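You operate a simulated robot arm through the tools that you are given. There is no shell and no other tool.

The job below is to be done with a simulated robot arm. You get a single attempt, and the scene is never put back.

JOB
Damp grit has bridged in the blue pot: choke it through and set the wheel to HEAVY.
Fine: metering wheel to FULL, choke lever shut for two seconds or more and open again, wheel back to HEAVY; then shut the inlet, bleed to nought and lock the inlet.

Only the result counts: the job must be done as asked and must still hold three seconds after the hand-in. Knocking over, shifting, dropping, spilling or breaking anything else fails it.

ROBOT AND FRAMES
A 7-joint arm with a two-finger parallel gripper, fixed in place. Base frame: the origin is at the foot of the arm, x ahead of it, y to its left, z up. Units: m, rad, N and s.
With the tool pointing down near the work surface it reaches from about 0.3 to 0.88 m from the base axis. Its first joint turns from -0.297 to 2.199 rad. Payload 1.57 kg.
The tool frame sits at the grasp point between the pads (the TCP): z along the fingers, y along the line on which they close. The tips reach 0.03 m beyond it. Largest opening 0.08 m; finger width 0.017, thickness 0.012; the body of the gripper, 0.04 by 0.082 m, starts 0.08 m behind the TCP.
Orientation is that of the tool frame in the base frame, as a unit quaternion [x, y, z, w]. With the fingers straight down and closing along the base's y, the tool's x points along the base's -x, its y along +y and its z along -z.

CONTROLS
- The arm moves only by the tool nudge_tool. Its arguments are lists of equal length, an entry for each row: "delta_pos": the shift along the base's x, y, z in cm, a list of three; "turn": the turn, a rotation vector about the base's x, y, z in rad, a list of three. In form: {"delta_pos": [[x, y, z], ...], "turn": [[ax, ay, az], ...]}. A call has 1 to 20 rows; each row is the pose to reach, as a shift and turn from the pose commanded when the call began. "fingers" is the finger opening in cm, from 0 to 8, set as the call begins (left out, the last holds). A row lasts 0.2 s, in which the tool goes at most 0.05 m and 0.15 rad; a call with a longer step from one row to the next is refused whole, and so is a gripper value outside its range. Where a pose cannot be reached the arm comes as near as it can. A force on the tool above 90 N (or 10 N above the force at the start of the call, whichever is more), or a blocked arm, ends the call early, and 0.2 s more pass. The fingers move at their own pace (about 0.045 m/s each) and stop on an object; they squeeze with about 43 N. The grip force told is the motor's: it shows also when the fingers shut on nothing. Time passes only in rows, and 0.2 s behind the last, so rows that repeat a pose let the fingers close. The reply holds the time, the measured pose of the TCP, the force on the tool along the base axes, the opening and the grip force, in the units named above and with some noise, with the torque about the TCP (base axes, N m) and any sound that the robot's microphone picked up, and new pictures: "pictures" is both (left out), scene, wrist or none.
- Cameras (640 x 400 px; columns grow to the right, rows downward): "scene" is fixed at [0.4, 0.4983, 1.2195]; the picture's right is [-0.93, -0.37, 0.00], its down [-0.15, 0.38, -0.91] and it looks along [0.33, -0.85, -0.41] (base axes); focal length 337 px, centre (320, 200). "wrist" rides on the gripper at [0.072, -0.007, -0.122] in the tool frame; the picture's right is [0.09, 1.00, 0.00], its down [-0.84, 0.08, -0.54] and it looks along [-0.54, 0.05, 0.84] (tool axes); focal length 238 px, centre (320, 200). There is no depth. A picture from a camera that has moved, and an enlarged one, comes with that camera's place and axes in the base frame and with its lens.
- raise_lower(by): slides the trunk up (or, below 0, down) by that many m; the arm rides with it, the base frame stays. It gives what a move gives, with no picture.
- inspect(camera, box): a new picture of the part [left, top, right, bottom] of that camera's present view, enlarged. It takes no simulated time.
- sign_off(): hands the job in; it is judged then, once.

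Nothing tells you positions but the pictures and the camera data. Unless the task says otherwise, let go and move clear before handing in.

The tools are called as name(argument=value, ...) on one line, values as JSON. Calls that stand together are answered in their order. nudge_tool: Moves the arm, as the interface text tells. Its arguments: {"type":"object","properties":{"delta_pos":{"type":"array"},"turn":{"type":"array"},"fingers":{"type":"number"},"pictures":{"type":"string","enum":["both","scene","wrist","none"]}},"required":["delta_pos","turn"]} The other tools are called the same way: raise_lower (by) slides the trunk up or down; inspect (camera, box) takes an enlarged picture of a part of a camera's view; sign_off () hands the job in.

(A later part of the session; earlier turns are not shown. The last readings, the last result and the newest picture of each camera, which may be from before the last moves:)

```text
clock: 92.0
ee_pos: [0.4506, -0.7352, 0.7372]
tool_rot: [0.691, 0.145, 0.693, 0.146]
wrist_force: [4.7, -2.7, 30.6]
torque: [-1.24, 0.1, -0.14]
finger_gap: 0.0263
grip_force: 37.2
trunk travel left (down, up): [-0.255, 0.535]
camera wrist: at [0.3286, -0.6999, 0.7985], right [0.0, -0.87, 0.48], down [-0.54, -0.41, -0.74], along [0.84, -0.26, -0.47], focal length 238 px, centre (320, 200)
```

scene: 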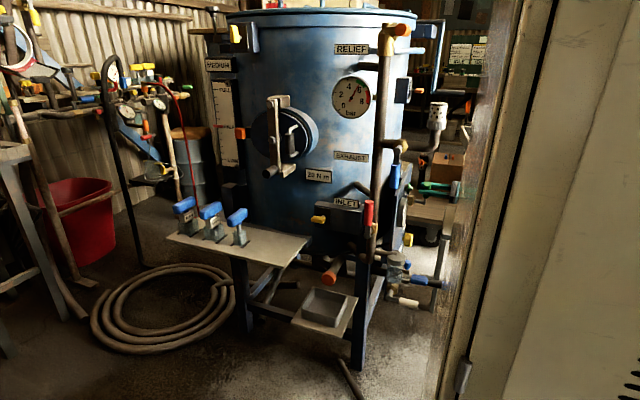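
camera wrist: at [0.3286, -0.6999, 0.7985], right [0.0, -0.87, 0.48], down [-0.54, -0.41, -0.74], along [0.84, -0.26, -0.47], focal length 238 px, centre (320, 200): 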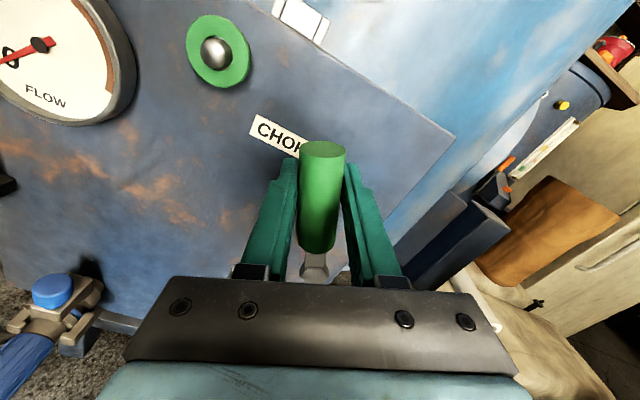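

Nearly there at about 1.16 rad, with some load from my arc being slightly low. I correct the arc and go on to 1.40 rad.

nudge_tool(delta_pos=[[0, -0.2, 0.45], [0, -0.8, 0.86], [0, -1.25, 0.98], [0, -1.7, 1.07]], turn=[[0.04, 0, 0], [0.12, 0, 0], [0.18, 0, 0], [0.24, 0, 0]], pictures="wrist")

```text
clock: 93.0
ee_pos: [0.4497, -0.753, 0.7426]
tool_rot: [0.705, 0.059, 0.704, 0.06]
wrist_force: [12.3, -6.1, 2.1]
torque: [-0.54, 0.48, -0.26]
finger_gap: 0.0269
grip_force: 37.5
trunk travel left (down, up): [-0.255, 0.535]
camera wrist: at [0.329, -0.7336, 0.8117], right [0.0, -0.97, 0.26], down [-0.54, -0.22, -0.81], along [0.84, -0.14, -0.52], focal length 238 px, centre (320, 200)
```

wrist: 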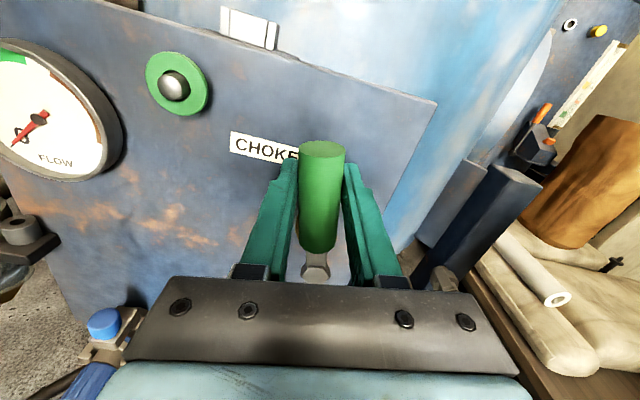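

Still smooth at 1.40 rad. I push the last 0.17 rad.

nudge_tool(delta_pos=[[0, -0.45, 0.05], [0, -0.9, 0.1], [0, -1.31, 0.11]], turn=[[0.06, 0, 0], [0.12, 0, 0], [0.17, 0, 0]], pictures="both")

```text
clock: 93.8
ee_pos: [0.4499, -0.7665, 0.7457]
tool_rot: [0.707, 0.0, 0.707, 0.0]
wrist_force: [17.0, -8.5, -2.6]
torque: [-0.66, 0.27, -0.1]
finger_gap: 0.0267
grip_force: 37.1
trunk travel left (down, up): [-0.255, 0.535]
camera wrist: at [0.3288, -0.759, 0.8154], right [0.0, -1.0, 0.09], down [-0.54, -0.08, -0.84], along [0.84, -0.05, -0.54], focal length 238 px, centre (320, 200)
```

scene: 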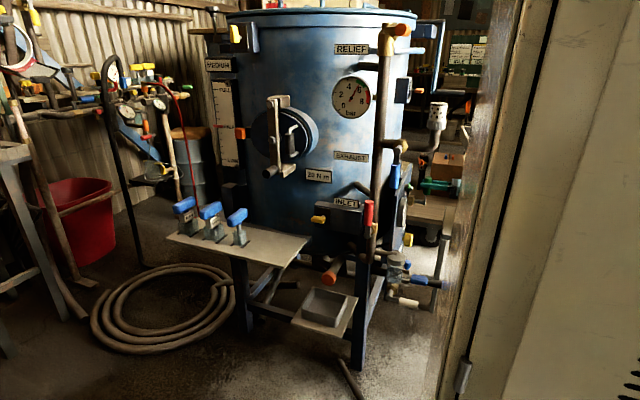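
wrist: 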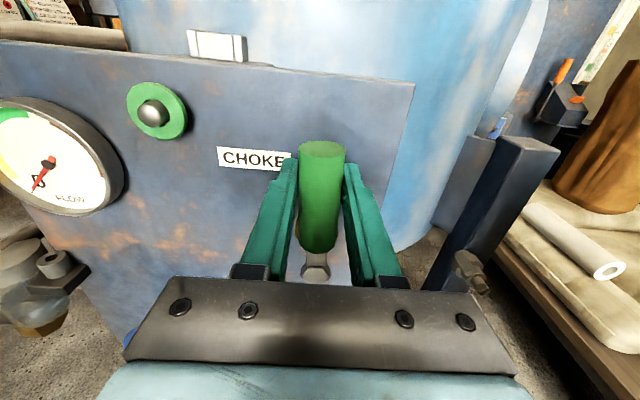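

The lever is upright. I press it a hair further to be sure it's home against its stop, and hold it for over 3 seconds.

nudge_tool(delta_pos=[[0, -0.2, 0], [0, -0.4, 0], [0, -0.4, 0], [0, -0.4, 0], [0, -0.4, 0], [0, -0.4, 0], [0, -0.4, 0], [0, -0.4, 0], [0, -0.4, 0], [0, -0.4, 0], [0, -0.4, 0], [0, -0.4, 0], [0, -0.4, 0], [0, -0.4, 0], [0, -0.4, 0], [0, -0.4, 0], [0, -0.4, 0], [0, -0.4, 0]], turn=[[0.02, 0, 0], [0.04, 0, 0], [0.04, 0, 0], [0.04, 0, 0], [0.04, 0, 0], [0.04, 0, 0], [0.04, 0, 0], [0.04, 0, 0], [0.04, 0, 0], [0.04, 0, 0], [0.04, 0, 0], [0.04, 0, 0], [0.04, 0, 0], [0.04, 0, 0], [0.04, 0, 0], [0.04, 0, 0], [0.04, 0, 0], [0.04, 0, 0]], pictures="wrist")

inspect(camera="wrist", box=[0, 60, 160, 240])

```text
clock: 97.6
ee_pos: [0.4501, -0.7711, 0.7439]
tool_rot: [0.707, -0.013, 0.707, -0.014]
wrist_force: [9.1, 6.2, -9.3]
torque: [-0.61, -0.01, 0.01]
finger_gap: 0.0263
grip_force: 37.1
trunk travel left (down, up): [-0.255, 0.535]
camera wrist: at [0.3288, -0.7656, 0.8158], right [0.0, -1.0, 0.05], down [-0.54, -0.04, -0.84], along [0.84, -0.03, -0.54], focal length 238 px, centre (320, 200)
```

wrist: 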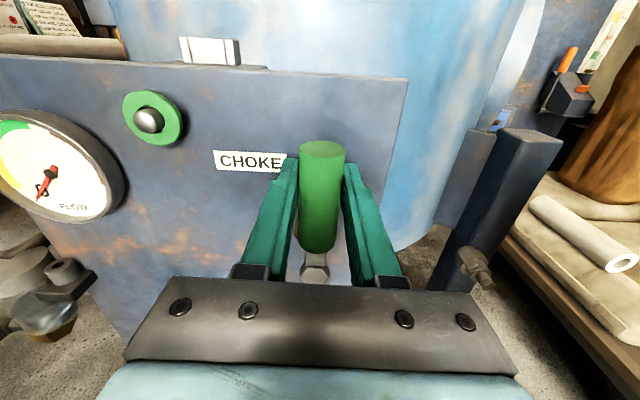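

```text
2.22 times, centred on (80, 150) of wrist
camera zoom: at [0.3288, -0.7656, 0.8158], right [0.0, -1.0, 0.05], down [-0.54, -0.04, -0.84], along [0.84, -0.03, -0.54], focal length 530 px, centre (853, 311)
```

zoom: 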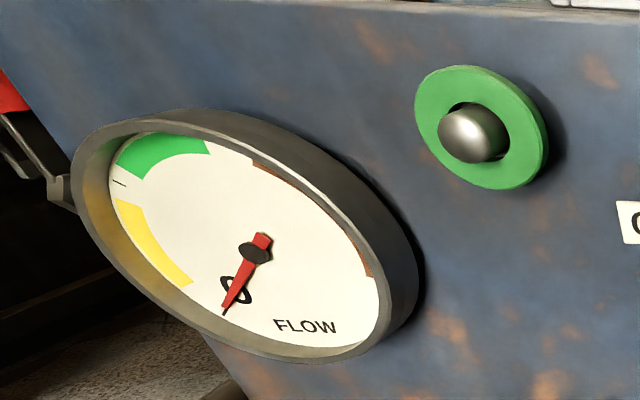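

The flow gauge stays at 0 as expected with the choke shut. I press a little more to confirm it's against its stop.

nudge_tool(delta_pos=[[0, -0.3, 0], [0, -0.6, -0.05], [0, -0.6, -0.05]], turn=[[0.03, 0, 0], [0.06, 0, 0], [0.06, 0, 0]], pictures="wrist")

```text
clock: 98.4
ee_pos: [0.4505, -0.7713, 0.7446]
tool_rot: [0.707, -0.03, 0.706, -0.041]
wrist_force: [-25.3, 73.9, -14.7]
torque: [-0.92, -0.19, 0.5]
finger_gap: 0.0273
grip_force: 37.7
trunk travel left (down, up): [-0.255, 0.535]
camera wrist: at [0.329, -0.7726, 0.8154], right [0.02, -1.0, -0.01], down [-0.54, 0.0, -0.84], along [0.84, 0.02, -0.54], focal length 238 px, centre (320, 200)
```

wrist: 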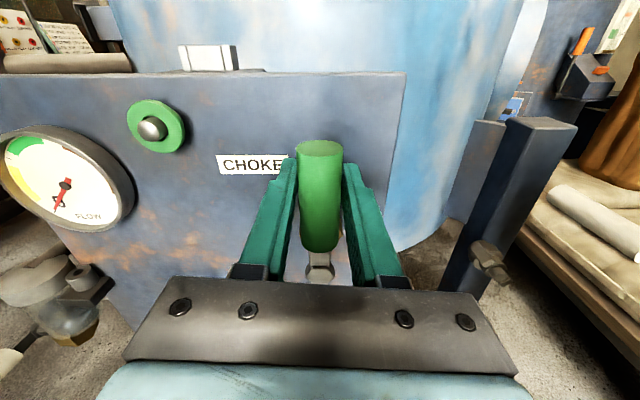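

A firm stop: force rose to 74 N without motion, so the lever is fully shut. I ease the load back and hold it shut another 2.6 s.

nudge_tool(delta_pos=[[0, 0.3, 0.03], [0, 0.55, 0.05], [0, 0.55, 0.05], [0, 0.55, 0.05], [0, 0.55, 0.05], [0, 0.55, 0.05], [0, 0.55, 0.05], [0, 0.55, 0.05], [0, 0.55, 0.05], [0, 0.55, 0.05], [0, 0.55, 0.05], [0, 0.55, 0.05], [0, 0.55, 0.05]], turn=[[-0.03, 0, 0], [-0.06, 0, 0], [-0.06, 0, 0], [-0.06, 0, 0], [-0.06, 0, 0], [-0.06, 0, 0], [-0.06, 0, 0], [-0.06, 0, 0], [-0.06, 0, 0], [-0.06, 0, 0], [-0.06, 0, 0], [-0.06, 0, 0], [-0.06, 0, 0]], pictures="none")

```text
clock: 101.2
ee_pos: [0.4504, -0.7701, 0.7445]
tool_rot: [0.707, -0.013, 0.707, -0.014]
wrist_force: [-7.1, 23.5, -16.1]
torque: [-0.66, 0.14, 0.0]
finger_gap: 0.0263
grip_force: 37.4
trunk travel left (down, up): [-0.255, 0.535]
```

Shut held well over 2 s. Now I swing the lever back along its arc to the open (horizontal) position.

nudge_tool(delta_pos=[[0, 0.99, 0], [0, 1.91, -0.14], [0, 2.95, -0.42], [0, 3.94, -0.84], [0, 4.87, -1.39], [0, 5.7, -2.07], [0, 6.44, -2.86], [0, 7.05, -3.74], [0, 7.54, -4.7], [0, 7.89, -5.72], [0, 8.09, -6.78]], turn=[[-0.11, 0, 0], [-0.23, 0, 0], [-0.37, 0, 0], [-0.51, 0, 0], [-0.65, 0, 0], [-0.79, 0, 0], [-0.93, 0, 0], [-1.07, 0, 0], [-1.21, 0, 0], [-1.35, 0, 0], [-1.49, 0, 0]], pictures="wrist")

```text
clock: 103.6
ee_pos: [0.4502, -0.6894, 0.678]
tool_rot: [0.529, 0.47, 0.528, 0.469]
wrist_force: [-5.2, -2.7, -14.6]
torque: [1.16, -0.06, 0.09]
finger_gap: 0.0261
grip_force: 37.3
trunk travel left (down, up): [-0.255, 0.535]
camera wrist: at [0.3287, -0.6172, 0.6778], right [0.0, -0.03, 1.0], down [-0.54, -0.84, -0.02], along [0.84, -0.54, -0.01], focal length 238 px, centre (320, 200)
```

wrist: 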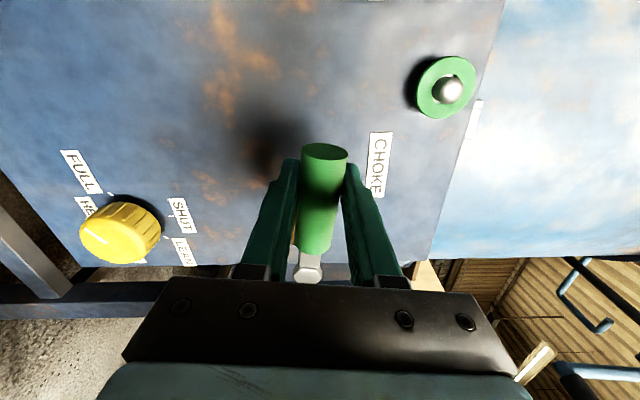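

Almost open; I bring it the last bit down to its stop.

nudge_tool(delta_pos=[[0, 0.05, -0.7], [0, 0.05, -1.3], [0, 0.05, -1.6], [0, 0.05, -1.8]], turn=[[-0.06, 0, 0], [-0.12, 0, 0], [-0.14, 0, 0], [-0.14, 0, 0]], pictures="wrist")

```text
clock: 104.6
ee_pos: [0.4504, -0.6903, 0.6648]
tool_rot: [0.492, 0.504, 0.496, 0.507]
wrist_force: [-14.3, -1.1, 26.2]
torque: [0.87, -0.27, 0.24]
finger_gap: 0.0259
grip_force: 37.4
trunk travel left (down, up): [-0.255, 0.535]
camera wrist: at [0.3288, -0.6169, 0.6545], right [-0.01, 0.12, 0.99], down [-0.54, -0.84, 0.09], along [0.84, -0.54, 0.07], focal length 238 px, centre (320, 200)
```

wrist: 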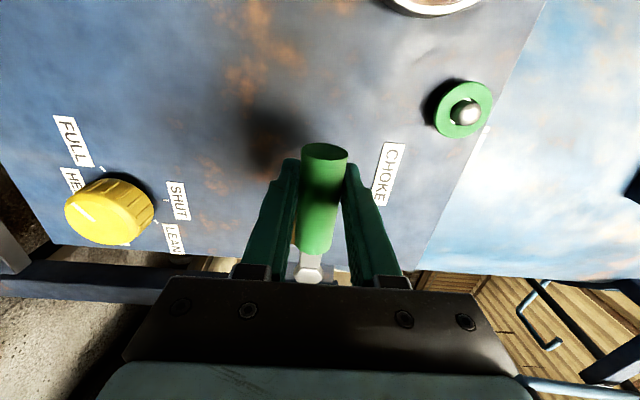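

The lever is back on its open stop (same z as at the start, with resistance). I release and back away, then check the flow gauge.

nudge_tool(delta_pos=[[0, 0, 0.2], [0, 0, 0.2], [0, 0, 0.2], [0, 0, 0.2], [-3, 0, 0.2], [-6, 0, 0.2], [-9, 0, 0.2], [-12, 0, 0.2]], turn=[[0, 0, 0], [0, 0, 0], [0, 0, 0], [0, 0, 0], [0, 0, 0], [0, 0, 0], [0, 0, 0], [0, 0, 0]], fingers=8)

inspect(camera="wrist", box=[240, 0, 480, 150])

inspect(camera="scene", box=[320, 60, 480, 160])

```text
clock: 106.4
ee_pos: [0.3291, -0.6904, 0.6616]
tool_rot: [0.494, 0.506, 0.495, 0.505]
wrist_force: [-0.3, -0.6, 0.4]
torque: [0.02, 0.01, -0.01]
finger_gap: 0.0798
grip_force: 0.1
trunk travel left (down, up): [-0.255, 0.535]
camera wrist: at [0.2085, -0.6176, 0.6528], right [0.0, 0.11, 0.99], down [-0.54, -0.84, 0.09], along [0.84, -0.54, 0.06], focal length 238 px, centre (320, 200)
```

scene: 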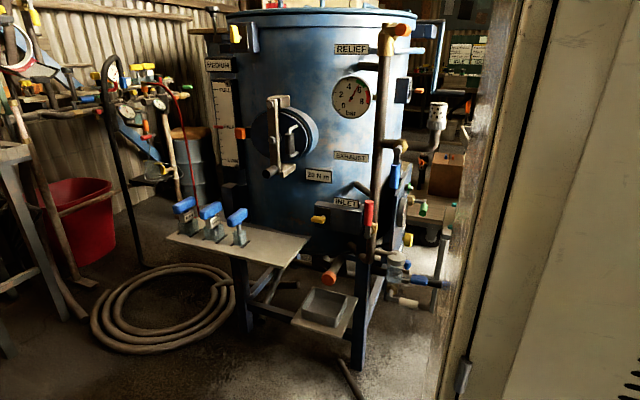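
wrist: 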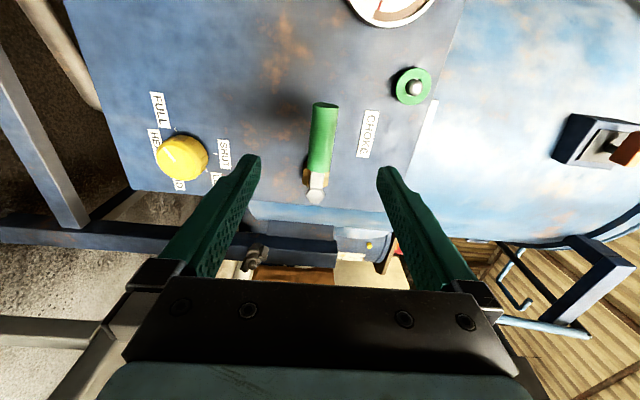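

```text
2.67 times, centred on (360, 75) of wrist
camera zoom: at [0.2085, -0.6176, 0.6528], right [0.0, 0.11, 0.99], down [-0.54, -0.84, 0.09], along [0.84, -0.54, 0.06], focal length 636 px, centre (213, 533)
```

zoom: 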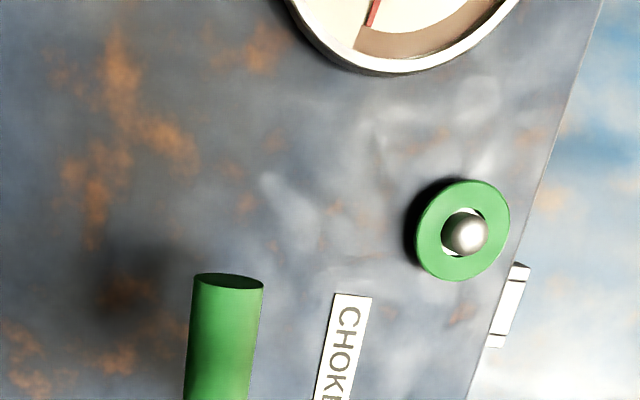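

```text
4.00 times, centred on (400, 110) of scene
camera zoom: at [0.4, 0.4983, 1.2195], right [-0.93, -0.37, 0.0], down [-0.15, 0.38, -0.91], along [0.33, -0.85, -0.41], focal length 1348 px, centre (0, 560)
```

zoom: 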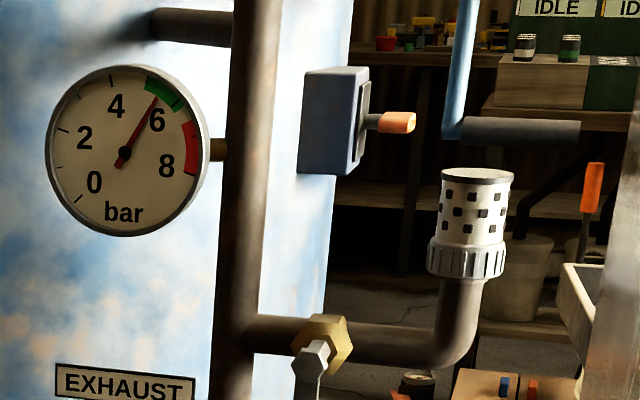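

The flow needle seems to have moved off zero. I shift toward the gauge to read it.

nudge_tool(delta_pos=[[-1, 3, 1], [-2, 6, 2], [-3, 9, 3]], turn=[[0, 0, 0], [0, 0, 0], [0, 0, 0]], pictures="wrist")

inspect(camera="wrist", box=[300, 0, 460, 100])

```text
clock: 107.2
ee_pos: [0.2998, -0.5986, 0.692]
tool_rot: [0.494, 0.506, 0.495, 0.505]
wrist_force: [0.0, -0.9, -0.1]
torque: [-0.02, 0.03, -0.01]
finger_gap: 0.0801
grip_force: 0.1
trunk travel left (down, up): [-0.255, 0.535]
camera wrist: at [0.1786, -0.5268, 0.6826], right [0.0, 0.11, 0.99], down [-0.54, -0.84, 0.09], along [0.84, -0.54, 0.06], focal length 238 px, centre (320, 200)
```

wrist: 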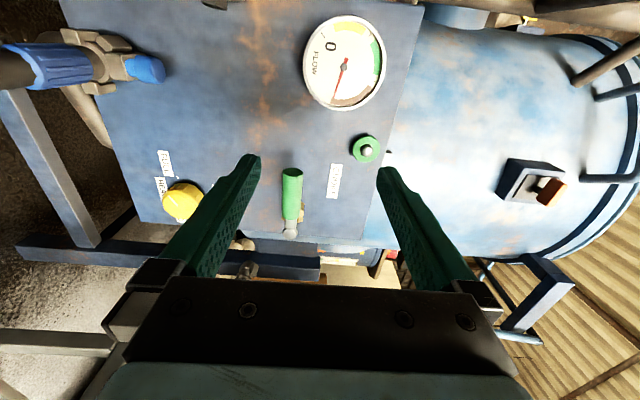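

```text
4.00 times, centred on (380, 50) of wrist
camera zoom: at [0.1786, -0.5268, 0.6826], right [0.0, 0.11, 0.99], down [-0.54, -0.84, 0.09], along [0.84, -0.54, 0.06], focal length 953 px, centre (80, 800)
```

zoom: 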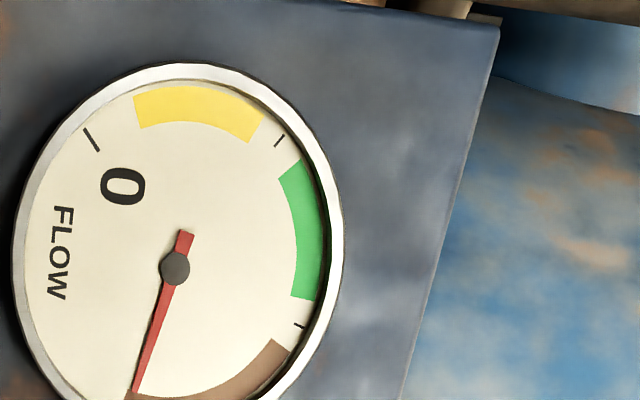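

Flow now reads high (needle past the green into brown), so the bridge has cleared. Now back to the wheel to set HEAVY: I move in front of it with fingers closing vertically.

nudge_tool(delta_pos=[[0, -3, -3.5], [0, -6, -7], [0, -9, -10.5], [1, -12, -14], [3, -14.5, -17], [5, -16, -20], [6, -16.1, -20.2]], turn=[[0.003, 0, 0], [0.006, 0, 0], [0.009, 0, 0], [0.012, 0, 0], [0.015, 0, 0], [0.018, 0, 0], [0.02, 0, 0]], pictures="wrist")

inspect(camera="wrist", box=[240, 80, 400, 180])

```text
clock: 108.8
ee_pos: [0.3602, -0.7608, 0.49]
tool_rot: [0.5, 0.501, 0.5, 0.5]
wrist_force: [-0.9, -0.6, -1.0]
torque: [0.0, -0.02, -0.02]
finger_gap: 0.0798
grip_force: 0.0
trunk travel left (down, up): [-0.255, 0.535]
camera wrist: at [0.239, -0.6889, 0.4823], right [0.0, 0.09, 1.0], down [-0.54, -0.84, 0.08], along [0.84, -0.54, 0.05], focal length 238 px, centre (320, 200)
```

wrist: 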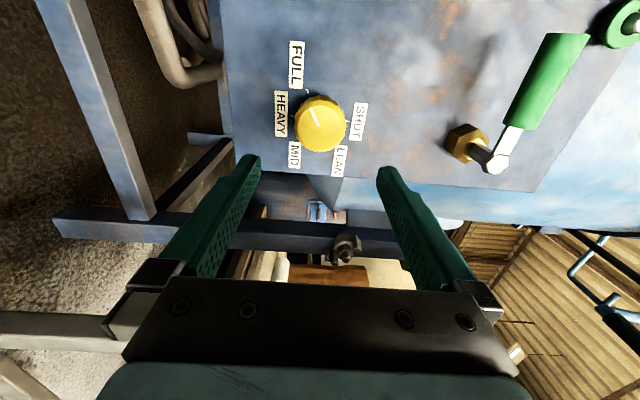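

```text
4.00 times, centred on (320, 130) of wrist
camera zoom: at [0.239, -0.6889, 0.4823], right [0.0, 0.09, 1.0], down [-0.54, -0.84, 0.08], along [0.84, -0.54, 0.05], focal length 953 px, centre (320, 480)
```

zoom: 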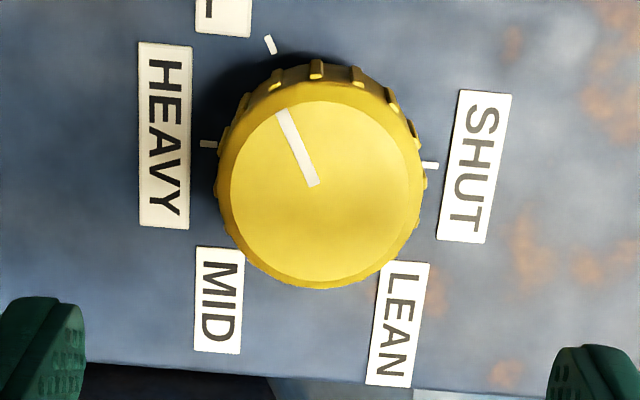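

The pointer stands squarely at FULL. I advance, grip the wheel and turn it back 60° to HEAVY.

nudge_tool(delta_pos=[[4, 0, 0], [8, 0, 0], [11, 0, 0], [12, 0, 0]], turn=[[0, 0, 0], [0, 0, 0], [0, 0, 0], [0, 0, 0]], pictures="none")

nudge_tool(delta_pos=[[0, 0, 0], [0, 0, 0], [0, 0, 0], [0, 0, 0], [0, 0, 0]], turn=[[0, 0, 0], [0, 0, 0], [0, 0, 0], [0, 0, 0], [0, 0, 0]], fingers=0, pictures="wrist")

```text
clock: 109.8
ee_pos: [0.4814, -0.7596, 0.4905]
tool_rot: [0.5, 0.501, 0.501, 0.499]
wrist_force: [-0.4, 0.4, 0.3]
torque: [-0.01, 0.01, -0.04]
finger_gap: 0.0799
grip_force: 0.1
trunk travel left (down, up): [-0.255, 0.535]
```

```text
clock: 111.0
ee_pos: [0.4799, -0.7601, 0.4899]
tool_rot: [0.499, 0.5, 0.5, 0.5]
wrist_force: [3.9, -1.2, 1.8]
torque: [0.03, 0.54, -0.14]
finger_gap: 0.0538
grip_force: 44.6
trunk travel left (down, up): [-0.255, 0.535]
camera wrist: at [0.3587, -0.6881, 0.4823], right [0.0, 0.09, 1.0], down [-0.54, -0.84, 0.08], along [0.84, -0.54, 0.05], focal length 238 px, centre (320, 200)
```

wrist: 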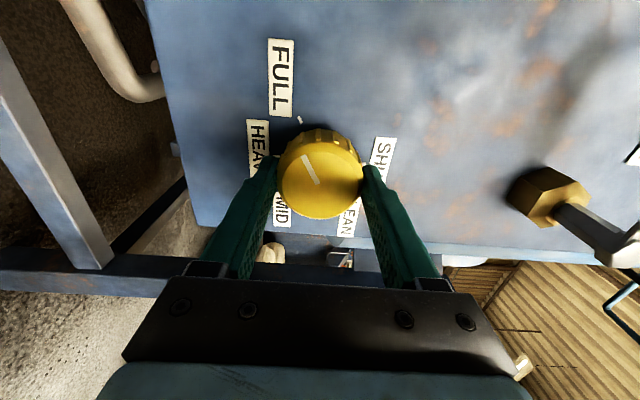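

Well centred. Turning back 1.047 rad.

nudge_tool(delta_pos=[[0, 0, 0], [0, 0, 0], [0, 0, 0], [0, 0, 0], [0, 0, 0], [0, 0, 0], [0, 0, 0], [0, 0, 0], [0, 0, 0]], turn=[[-0.1, 0, 0], [-0.24, 0, 0], [-0.38, 0, 0], [-0.52, 0, 0], [-0.66, 0, 0], [-0.8, 0, 0], [-0.94, 0, 0], [-1.047, 0, 0], [-1.047, 0, 0]], pictures="wrist")

inspect(camera="wrist", box=[240, 90, 400, 230])

```text
clock: 113.0
ee_pos: [0.4798, -0.7606, 0.4909]
tool_rot: [0.182, 0.683, 0.183, 0.683]
wrist_force: [0.8, 1.1, 7.8]
torque: [-0.02, 0.17, -0.56]
finger_gap: 0.0536
grip_force: 45.3
trunk travel left (down, up): [-0.255, 0.535]
camera wrist: at [0.3587, -0.7297, 0.4238], right [0.0, 0.91, 0.42], down [-0.54, -0.35, 0.76], along [0.84, -0.22, 0.49], focal length 238 px, centre (320, 200)
```

wrist: 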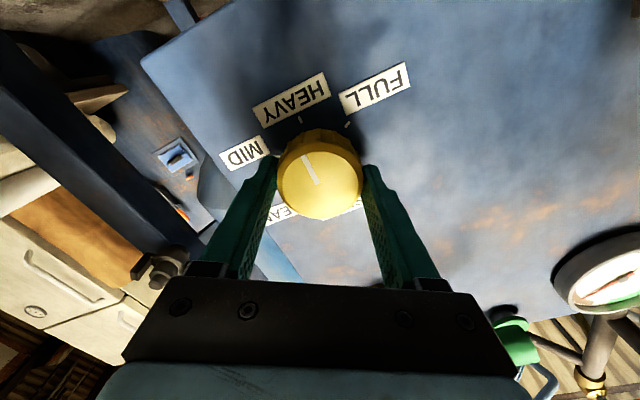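

```text
2.86 times, centred on (320, 160) of wrist
camera zoom: at [0.3587, -0.7297, 0.4238], right [0.0, 0.91, 0.42], down [-0.54, -0.35, 0.76], along [0.84, -0.22, 0.49], focal length 681 px, centre (320, 314)
```

zoom: 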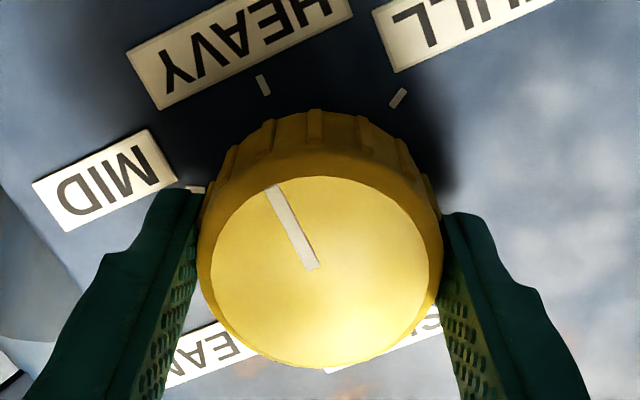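

The pointer lines up with HEAVY. I release, back off and verify.

nudge_tool(delta_pos=[[0, 0, 0], [0, 0, 0], [0, 0, 0], [0, 0, 0], [-3, 0, 0], [-6, 0, 0], [-9, 0, 0], [-12, 0, 0]], turn=[[0, 0, 0], [0, 0, 0], [0, 0, 0], [0, 0, 0], [0, 0, 0], [0, 0, 0], [0, 0, 0], [0, 0, 0]], fingers=8)

inspect(camera="wrist", box=[240, 60, 400, 160])

inspect(camera="scene", box=[320, 60, 480, 160])

```text
clock: 114.8
ee_pos: [0.3598, -0.76, 0.4896]
tool_rot: [0.183, 0.683, 0.184, 0.682]
wrist_force: [0.3, -0.3, 1.6]
torque: [0.02, -0.02, -0.05]
finger_gap: 0.08
grip_force: 0.0
trunk travel left (down, up): [-0.255, 0.535]
camera wrist: at [0.2391, -0.7293, 0.4228], right [0.0, 0.91, 0.42], down [-0.54, -0.35, 0.76], along [0.84, -0.23, 0.49], focal length 238 px, centre (320, 200)
```

scene: 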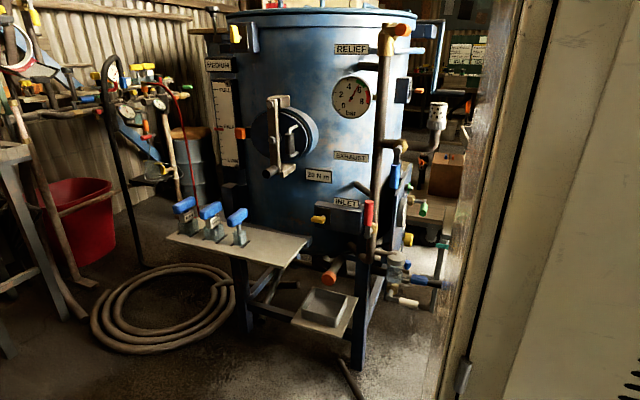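
wrist: 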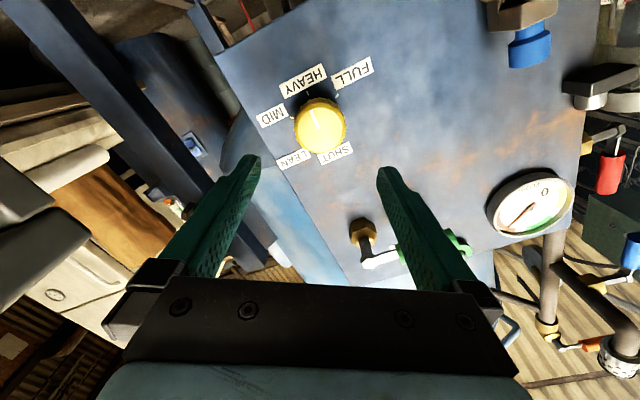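

```text
4.00 times, centred on (320, 110) of wrist
camera zoom: at [0.2391, -0.7293, 0.4228], right [0.0, 0.91, 0.42], down [-0.54, -0.35, 0.76], along [0.84, -0.23, 0.49], focal length 953 px, centre (320, 560)
```

zoom: 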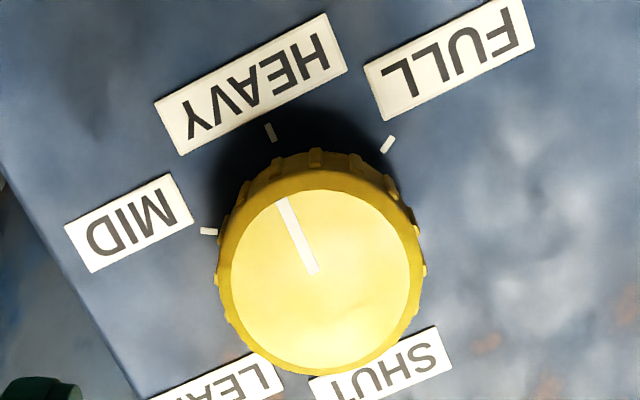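

```text
4.00 times, centred on (400, 110) of scene
camera zoom: at [0.4, 0.4983, 1.2195], right [-0.93, -0.37, 0.0], down [-0.15, 0.38, -0.91], along [0.33, -0.85, -0.41], focal length 1348 px, centre (0, 560)
```

zoom: 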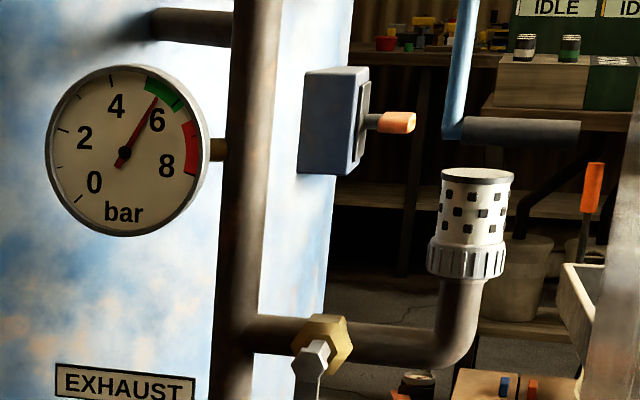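

The wheel is exactly on HEAVY. Now for the inlet: by my reckoning the red lever pivots at (0.588, -0.383, 0.698) with its handle up to z 0.82, the yellow lock is at (0.749, -0.383, 0.725), and the blue exhaust handle hangs at (0.523, -0.373, 0.90). I back out of the panel area the way I came.

nudge_tool(delta_pos=[[-3, 1, 1], [-6, 2.5, 2], [-9, 4, 3], [-10.2, 5.3, 4], [-10.2, 5.3, 4]], turn=[[-0.13, 0, 0], [-0.26, 0, 0], [-0.39, 0, 0], [-0.51, 0, 0], [-0.524, 0, 0]], pictures="none")

raise_lower(by=0.27)

```text
clock: 116.0
ee_pos: [0.2582, -0.7062, 0.5288]
tool_rot: [-0.001, 0.707, 0.0, 0.707]
wrist_force: [-0.5, 0.0, -0.2]
torque: [0.01, 0.02, -0.02]
finger_gap: 0.0801
grip_force: 0.0
trunk travel left (down, up): [-0.255, 0.535]
```

```text
clock: 118.7
ee_pos: [0.2581, -0.7065, 0.7994]
tool_rot: [-0.001, 0.707, 0.001, 0.707]
wrist_force: [0.1, -0.5, -0.9]
torque: [-0.02, -0.02, -0.03]
finger_gap: 0.08
grip_force: 0.0
trunk travel left (down, up): [-0.525, 0.265]
```

Trunk is back up. I retrace the path to the tool-down waypoint.

nudge_tool(delta_pos=[[0, 0, 0], [0, 0.5, 2], [0, 1, 4], [-0.5, 3, 8], [-1, 5, 12], [-1, 7, 16], [-1, 9, 20], [-1, 11, 24], [-1, 11, 28], [-1, 14, 30], [-1, 17, 32], [-1, 20, 34], [-1, 23, 36], [0, 26, 36], [2, 29, 36], [4, 32, 36]], turn=[[0, 0.12, 0], [0, 0.23, 0], [0, 0.33, 0], [0, 0.47, 0], [0, 0.59, 0], [0, 0.71, 0], [0, 0.83, 0], [0, 0.95, 0], [0, 1.07, 0], [0, 1.17, 0], [0, 1.27, 0], [0, 1.37, 0], [0, 1.47, 0], [0, 1.57, 0], [0, 1.57, 0], [0, 1.57, 0]], pictures="wrist")

```text
clock: 122.1
ee_pos: [0.2974, -0.3861, 1.1584]
tool_rot: [0.0, 1.0, 0.0, -0.001]
wrist_force: [0.0, -0.4, -0.6]
torque: [0.02, 0.0, 0.02]
finger_gap: 0.0801
grip_force: 0.0
trunk travel left (down, up): [-0.525, 0.265]
camera wrist: at [0.2267, -0.3929, 1.2796], right [-0.09, 1.0, 0.0], down [0.84, 0.08, 0.54], along [0.54, 0.05, -0.84], focal length 238 px, centre (320, 200)
```

wrist: 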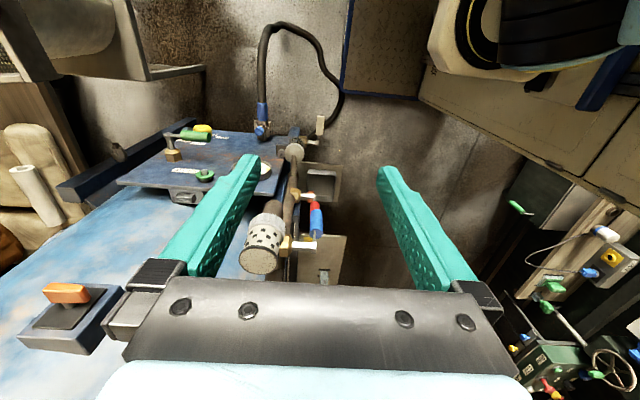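

Posture good. I go on to the free space in front of the pot, tool still down.

nudge_tool(delta_pos=[[0, 4, 0], [0, 8, 0], [1, 12, 0], [2, 16, 0], [4, 20, -1], [7, 22, -2], [10, 24, -3], [13.5, 25, -4], [17.5, 28, -5], [21.5, 30, -6], [25, 32, -6], [27, 33, -6]], turn=[[0, 0, 0], [0, 0, 0], [0, 0, 0], [0, 0, 0], [0, 0, 0], [0, 0, 0], [0, 0, 0], [0, 0, 0], [0, 0, 0], [0, 0, 0], [0, 0, 0], [0, 0, 0]], pictures="none")

```text
refused: row 9 steps farther than a row can; nothing moved
```

nudge_tool(delta_pos=[[0, 4, 0], [0, 8, 0], [1, 12, 0], [2, 16, 0], [4, 20, -1], [7, 22, -2], [10, 24, -3], [13.5, 26, -4], [17, 28, -5], [20.5, 30, -6], [24, 32, -6], [27, 33, -6]], turn=[[0, 0, 0], [0, 0, 0], [0, 0, 0], [0, 0, 0], [0, 0, 0], [0, 0, 0], [0, 0, 0], [0, 0, 0], [0, 0, 0], [0, 0, 0], [0, 0, 0], [0, 0, 0]], pictures="none")

```text
clock: 124.7
ee_pos: [0.5667, -0.0569, 1.1001]
tool_rot: [0.0, 1.0, 0.0, 0.0]
wrist_force: [-0.7, -0.2, 0.4]
torque: [-0.01, -0.02, -0.05]
finger_gap: 0.0802
grip_force: 0.1
out of reach, approached as far as the arm can: row 1, 2, 3, 4, 5, 6, 7
trunk travel left (down, up): [-0.525, 0.265]
```

Now I turn the tool to point at the pot (-y) with the camera above, at about (0.585, -0.12, 0.98).

nudge_tool(delta_pos=[[0, 0, -1], [0, 0, -2], [0, -1, -3], [0, -1, -4], [0, -2, -5], [0, -2, -6], [0.5, -3, -7], [0.5, -3, -8], [1, -4, -9], [1, -5, -10], [1.5, -6, -11], [1.8, -6, -12], [1.8, -6, -12], [1.8, -6, -12], [1.8, -6, -12]], turn=[[-0.081, 0.081, 0.081], [-0.161, 0.161, 0.161], [-0.242, 0.242, 0.242], [-0.322, 0.322, 0.322], [-0.403, 0.403, 0.403], [-0.484, 0.484, 0.484], [-0.564, 0.564, 0.564], [-0.645, 0.645, 0.645], [-0.726, 0.726, 0.726], [-0.806, 0.806, 0.806], [-0.887, 0.887, 0.887], [-0.967, 0.967, 0.967], [-1.048, 1.048, 1.048], [-1.128, 1.128, 1.128], [-1.209, 1.209, 1.209]])

```text
clock: 127.9
ee_pos: [0.5858, -0.116, 0.9798]
tool_rot: [0.499, -0.499, 0.499, 0.502]
wrist_force: [-0.4, -0.1, -0.3]
torque: [0.02, 0.01, 0.03]
finger_gap: 0.08
grip_force: 0.0
trunk travel left (down, up): [-0.525, 0.265]
camera wrist: at [0.5938, 0.0061, 1.05], right [-1.0, 0.0, 0.09], down [-0.08, 0.54, -0.84], along [-0.05, -0.84, -0.54], focal length 238 px, centre (320, 200)
```

scene: 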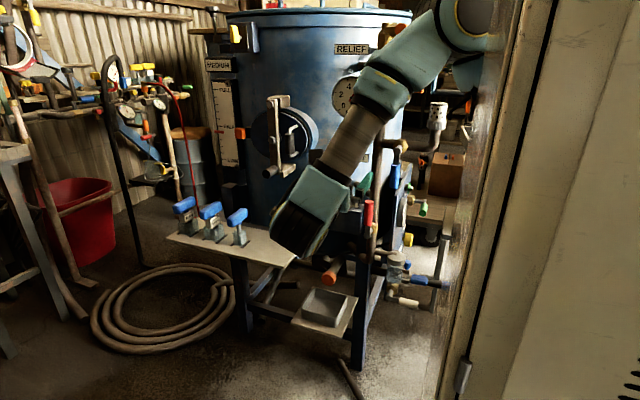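
wrist: 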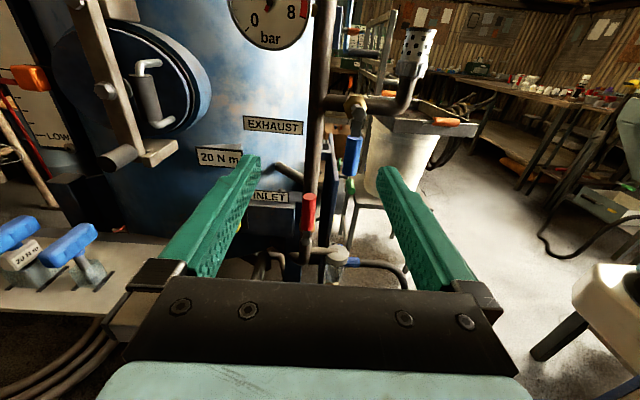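

In position; the red lever is straight ahead below. I zoom in on the inlet box, lock and levers.

inspect(camera="wrist", box=[230, 160, 390, 260])

inspect(camera="wrist", box=[270, 60, 430, 160])

inspect(camera="scene", box=[300, 180, 420, 255])

```text
4.00 times, centred on (310, 210) of wrist
camera zoom: at [0.5938, 0.0061, 1.05], right [-1.0, 0.0, 0.09], down [-0.08, 0.54, -0.84], along [-0.05, -0.84, -0.54], focal length 953 px, centre (360, 160)
```

zoom: 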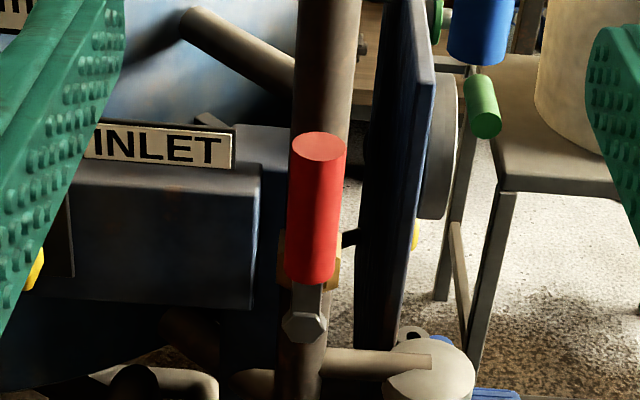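

```text
4.00 times, centred on (350, 110) of wrist
camera zoom: at [0.5938, 0.0061, 1.05], right [-1.0, 0.0, 0.09], down [-0.08, 0.54, -0.84], along [-0.05, -0.84, -0.54], focal length 953 px, centre (200, 560)
```

zoom: 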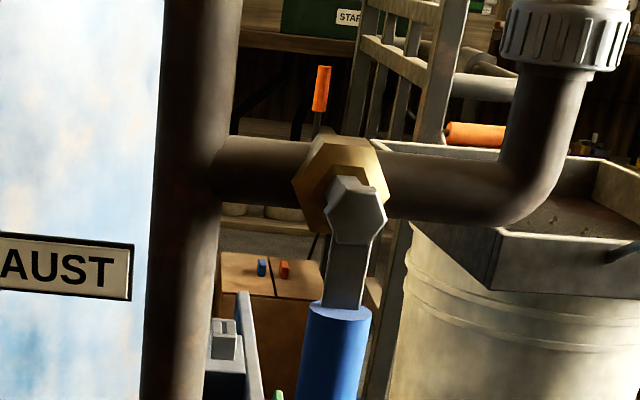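

```text
5.33 times, centred on (360, 218) of scene
camera zoom: at [0.4, 0.4983, 1.2195], right [-0.93, -0.37, 0.0], down [-0.15, 0.38, -0.91], along [0.33, -0.85, -0.41], focal length 1797 px, centre (107, 107)
```

zoom: 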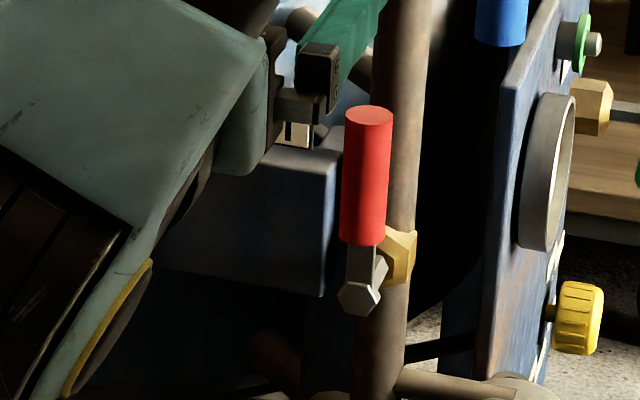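

The inlet handle's axis is at x 0.590, y -0.374, z 0.73-0.81, pivot z 0.70; the box front is at y -0.43. I drop to its height and look again before gripping.

nudge_tool(delta_pos=[[0.4, -2, -4.5], [0.4, -4, -9], [0.4, -6, -13.5], [0.4, -8, -17], [0.4, -9, -20.5]], turn=[[0, 0, 0], [0, 0, 0], [0, 0, 0], [0, 0, 0], [0, 0, 0]], fingers=6)

inspect(camera="wrist", box=[240, 80, 400, 180])

```text
clock: 129.1
ee_pos: [0.5896, -0.2058, 0.7735]
tool_rot: [-0.499, 0.501, -0.499, -0.5]
wrist_force: [0.7, 0.2, 0.1]
torque: [0.03, -0.04, 0.03]
finger_gap: 0.0597
grip_force: 0.1
trunk travel left (down, up): [-0.525, 0.265]
camera wrist: at [0.5977, -0.0837, 0.8448], right [-1.0, 0.0, 0.09], down [-0.08, 0.54, -0.84], along [-0.05, -0.84, -0.54], focal length 238 px, centre (320, 200)
```

scene: 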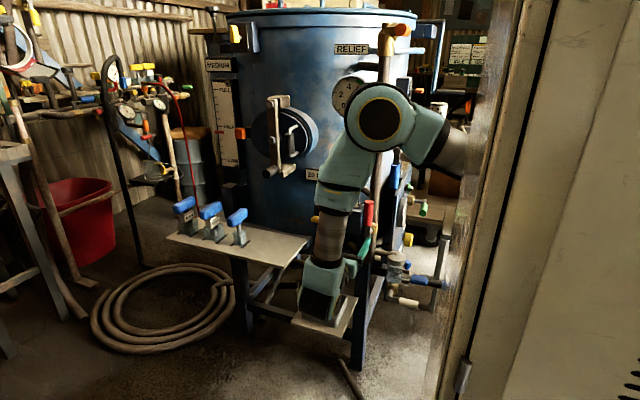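
wrist: 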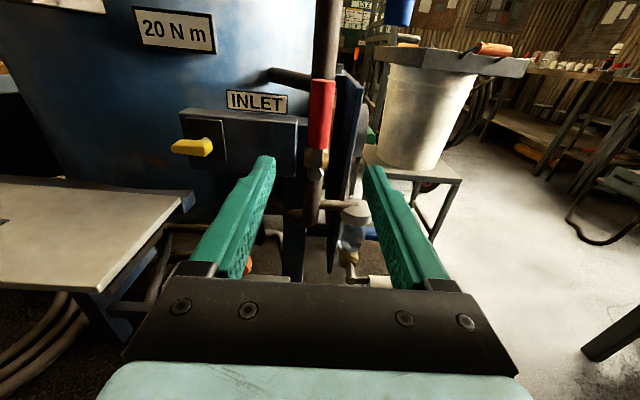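

```text
4.00 times, centred on (320, 130) of wrist
camera zoom: at [0.5977, -0.0837, 0.8448], right [-1.0, 0.0, 0.09], down [-0.08, 0.54, -0.84], along [-0.05, -0.84, -0.54], focal length 953 px, centre (320, 480)
```

zoom: 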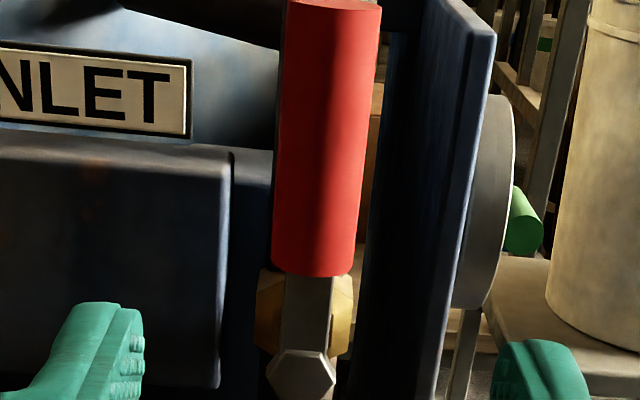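

Aligned with the red handle. I move in and grip it.

nudge_tool(delta_pos=[[0, -4.5, 0.1], [0, -9, 0.2], [0, -13.5, 0.2], [0, -16.8, 0.2]], turn=[[0, 0, 0], [0, 0, 0], [0, 0, 0], [0, 0, 0]], pictures="wrist")

```text
clock: 130.1
ee_pos: [0.5915, -0.3753, 0.7766]
tool_rot: [-0.5, 0.5, -0.5, -0.5]
wrist_force: [0.0, -0.5, -0.4]
torque: [-0.01, -0.03, 0.02]
finger_gap: 0.0601
grip_force: 0.1
trunk travel left (down, up): [-0.525, 0.265]
camera wrist: at [0.5986, -0.252, 0.8478], right [-1.0, 0.0, 0.09], down [-0.08, 0.54, -0.84], along [-0.05, -0.84, -0.54], focal length 238 px, centre (320, 200)
```

wrist: 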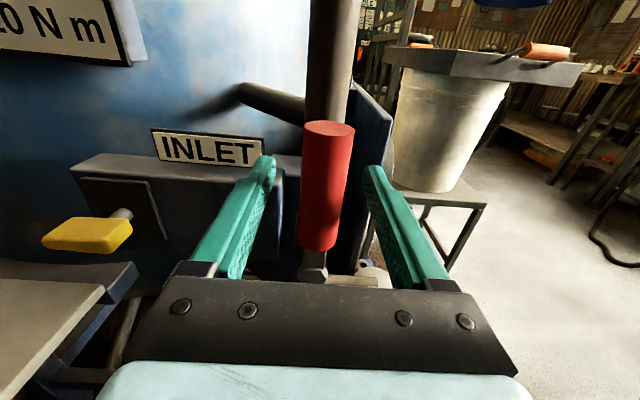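

The fingers straddle the red handle. I close on it.

nudge_tool(delta_pos=[[0, 0, 0], [0, 0, 0], [0, 0, 0], [0, 0, 0]], turn=[[0, 0, 0], [0, 0, 0], [0, 0, 0], [0, 0, 0]], fingers=0, pictures="wrist")

```text
clock: 131.1
ee_pos: [0.5896, -0.3742, 0.7776]
tool_rot: [0.499, -0.5, 0.499, 0.501]
wrist_force: [-11.9, 1.0, -0.9]
torque: [-0.05, 0.02, -0.02]
finger_gap: 0.0259
grip_force: 31.3
trunk travel left (down, up): [-0.525, 0.265]
camera wrist: at [0.5977, -0.2521, 0.8476], right [-1.0, 0.0, 0.09], down [-0.08, 0.54, -0.84], along [-0.05, -0.84, -0.54], focal length 238 px, centre (320, 200)
```

wrist: 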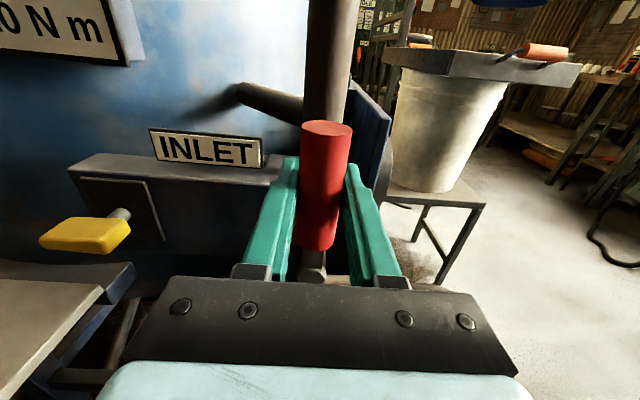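

Gripped. I try turning it a little toward -x (clockwise from the front).

nudge_tool(delta_pos=[[-0.2, 0, 0], [-0.55, 0, 0], [-1.0, 0, -0.05], [-1.7, 0, -0.15]], turn=[[0, 0, 0], [0, -0.05, 0], [0, -0.1, 0], [0, -0.19, 0]], pictures="wrist")

```text
clock: 132.1
ee_pos: [0.5752, -0.3744, 0.776]
tool_rot: [0.45, -0.545, 0.546, 0.45]
wrist_force: [13.5, -7.1, 7.6]
torque: [0.03, -1.09, 0.0]
finger_gap: 0.026
grip_force: 37.3
trunk travel left (down, up): [-0.525, 0.265]
camera wrist: at [0.5679, -0.252, 0.846], right [-0.99, 0.0, -0.1], down [0.08, 0.54, -0.84], along [0.06, -0.84, -0.54], focal length 238 px, centre (320, 200)
```

wrist: 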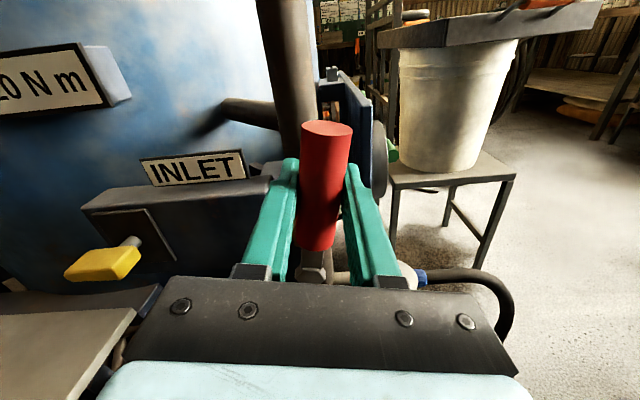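

It follows freely. I carry it on along the arc to about 1.17 rad.

nudge_tool(delta_pos=[[-0.91, 0, -0.26], [-1.91, 0, -0.68], [-2.85, 0, -1.24], [-3.69, 0, -1.92], [-4.43, 0, -2.71], [-5.05, 0, -3.6], [-5.55, 0, -4.57]], turn=[[0, -0.14, 0], [0, -0.28, 0], [0, -0.42, 0], [0, -0.56, 0], [0, -0.7, 0], [0, -0.84, 0], [0, -0.98, 0]])

```text
clock: 133.7
ee_pos: [0.5177, -0.3749, 0.7279]
tool_rot: [-0.14, 0.693, -0.693, -0.14]
wrist_force: [18.0, -4.9, 4.2]
torque: [-0.15, -0.77, 0.24]
finger_gap: 0.0262
grip_force: 36.9
trunk travel left (down, up): [-0.525, 0.265]
camera wrist: at [0.455, -0.2522, 0.7615], right [-0.47, 0.0, -0.88], down [0.74, 0.54, -0.4], along [0.48, -0.84, -0.26], focal length 238 px, centre (320, 200)
```

scene: 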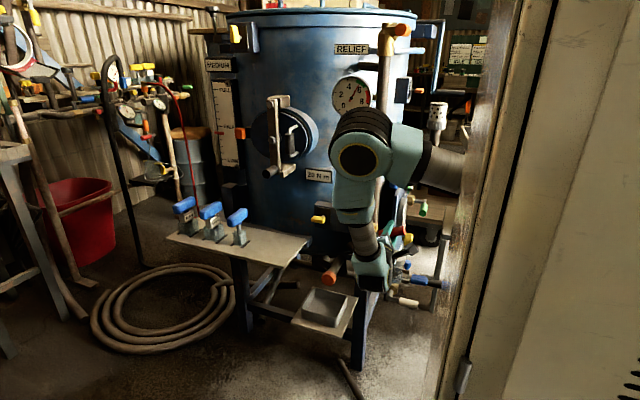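
wrist: 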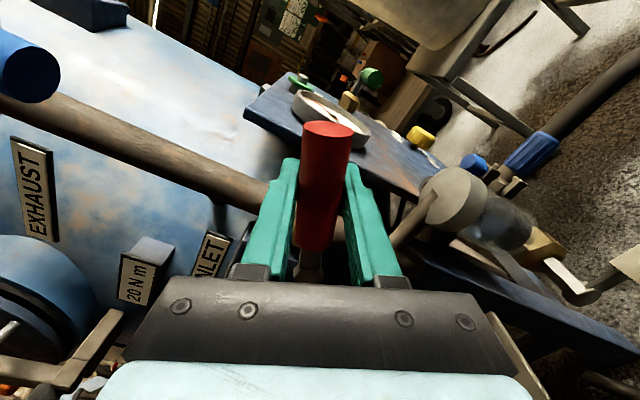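

I finish the swing to horizontal.

nudge_tool(delta_pos=[[-0.35, 0, -1.03], [-0.5, 0, -2.1], [-0.55, 0, -3.03], [-0.55, 0, -3.4], [-0.55, 0, -3.5]], turn=[[0, -0.14, 0], [0, -0.28, 0], [0, -0.4, 0], [0, -0.44, 0], [0, -0.45, 0]], pictures="wrist")

```text
clock: 134.9
ee_pos: [0.5136, -0.3739, 0.6997]
tool_rot: [-0.018, -0.702, 0.712, -0.02]
wrist_force: [23.9, 6.2, 59.0]
torque: [0.25, 0.93, -0.51]
finger_gap: 0.0266
grip_force: 37.9
trunk travel left (down, up): [-0.525, 0.265]
camera wrist: at [0.4412, -0.2522, 0.6997], right [-0.04, -0.01, -1.0], down [0.84, 0.54, -0.04], along [0.54, -0.84, -0.01], focal length 238 px, centre (320, 200)
```

wrist: 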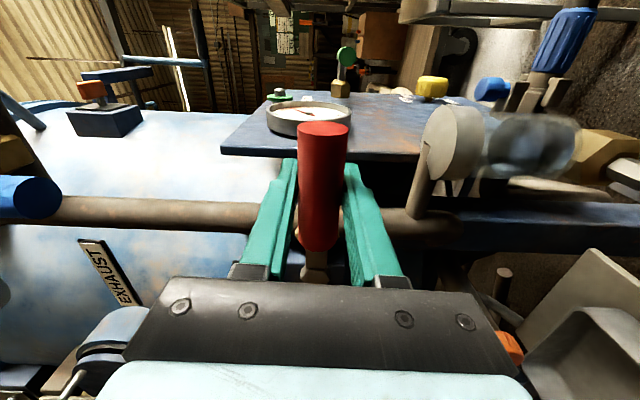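

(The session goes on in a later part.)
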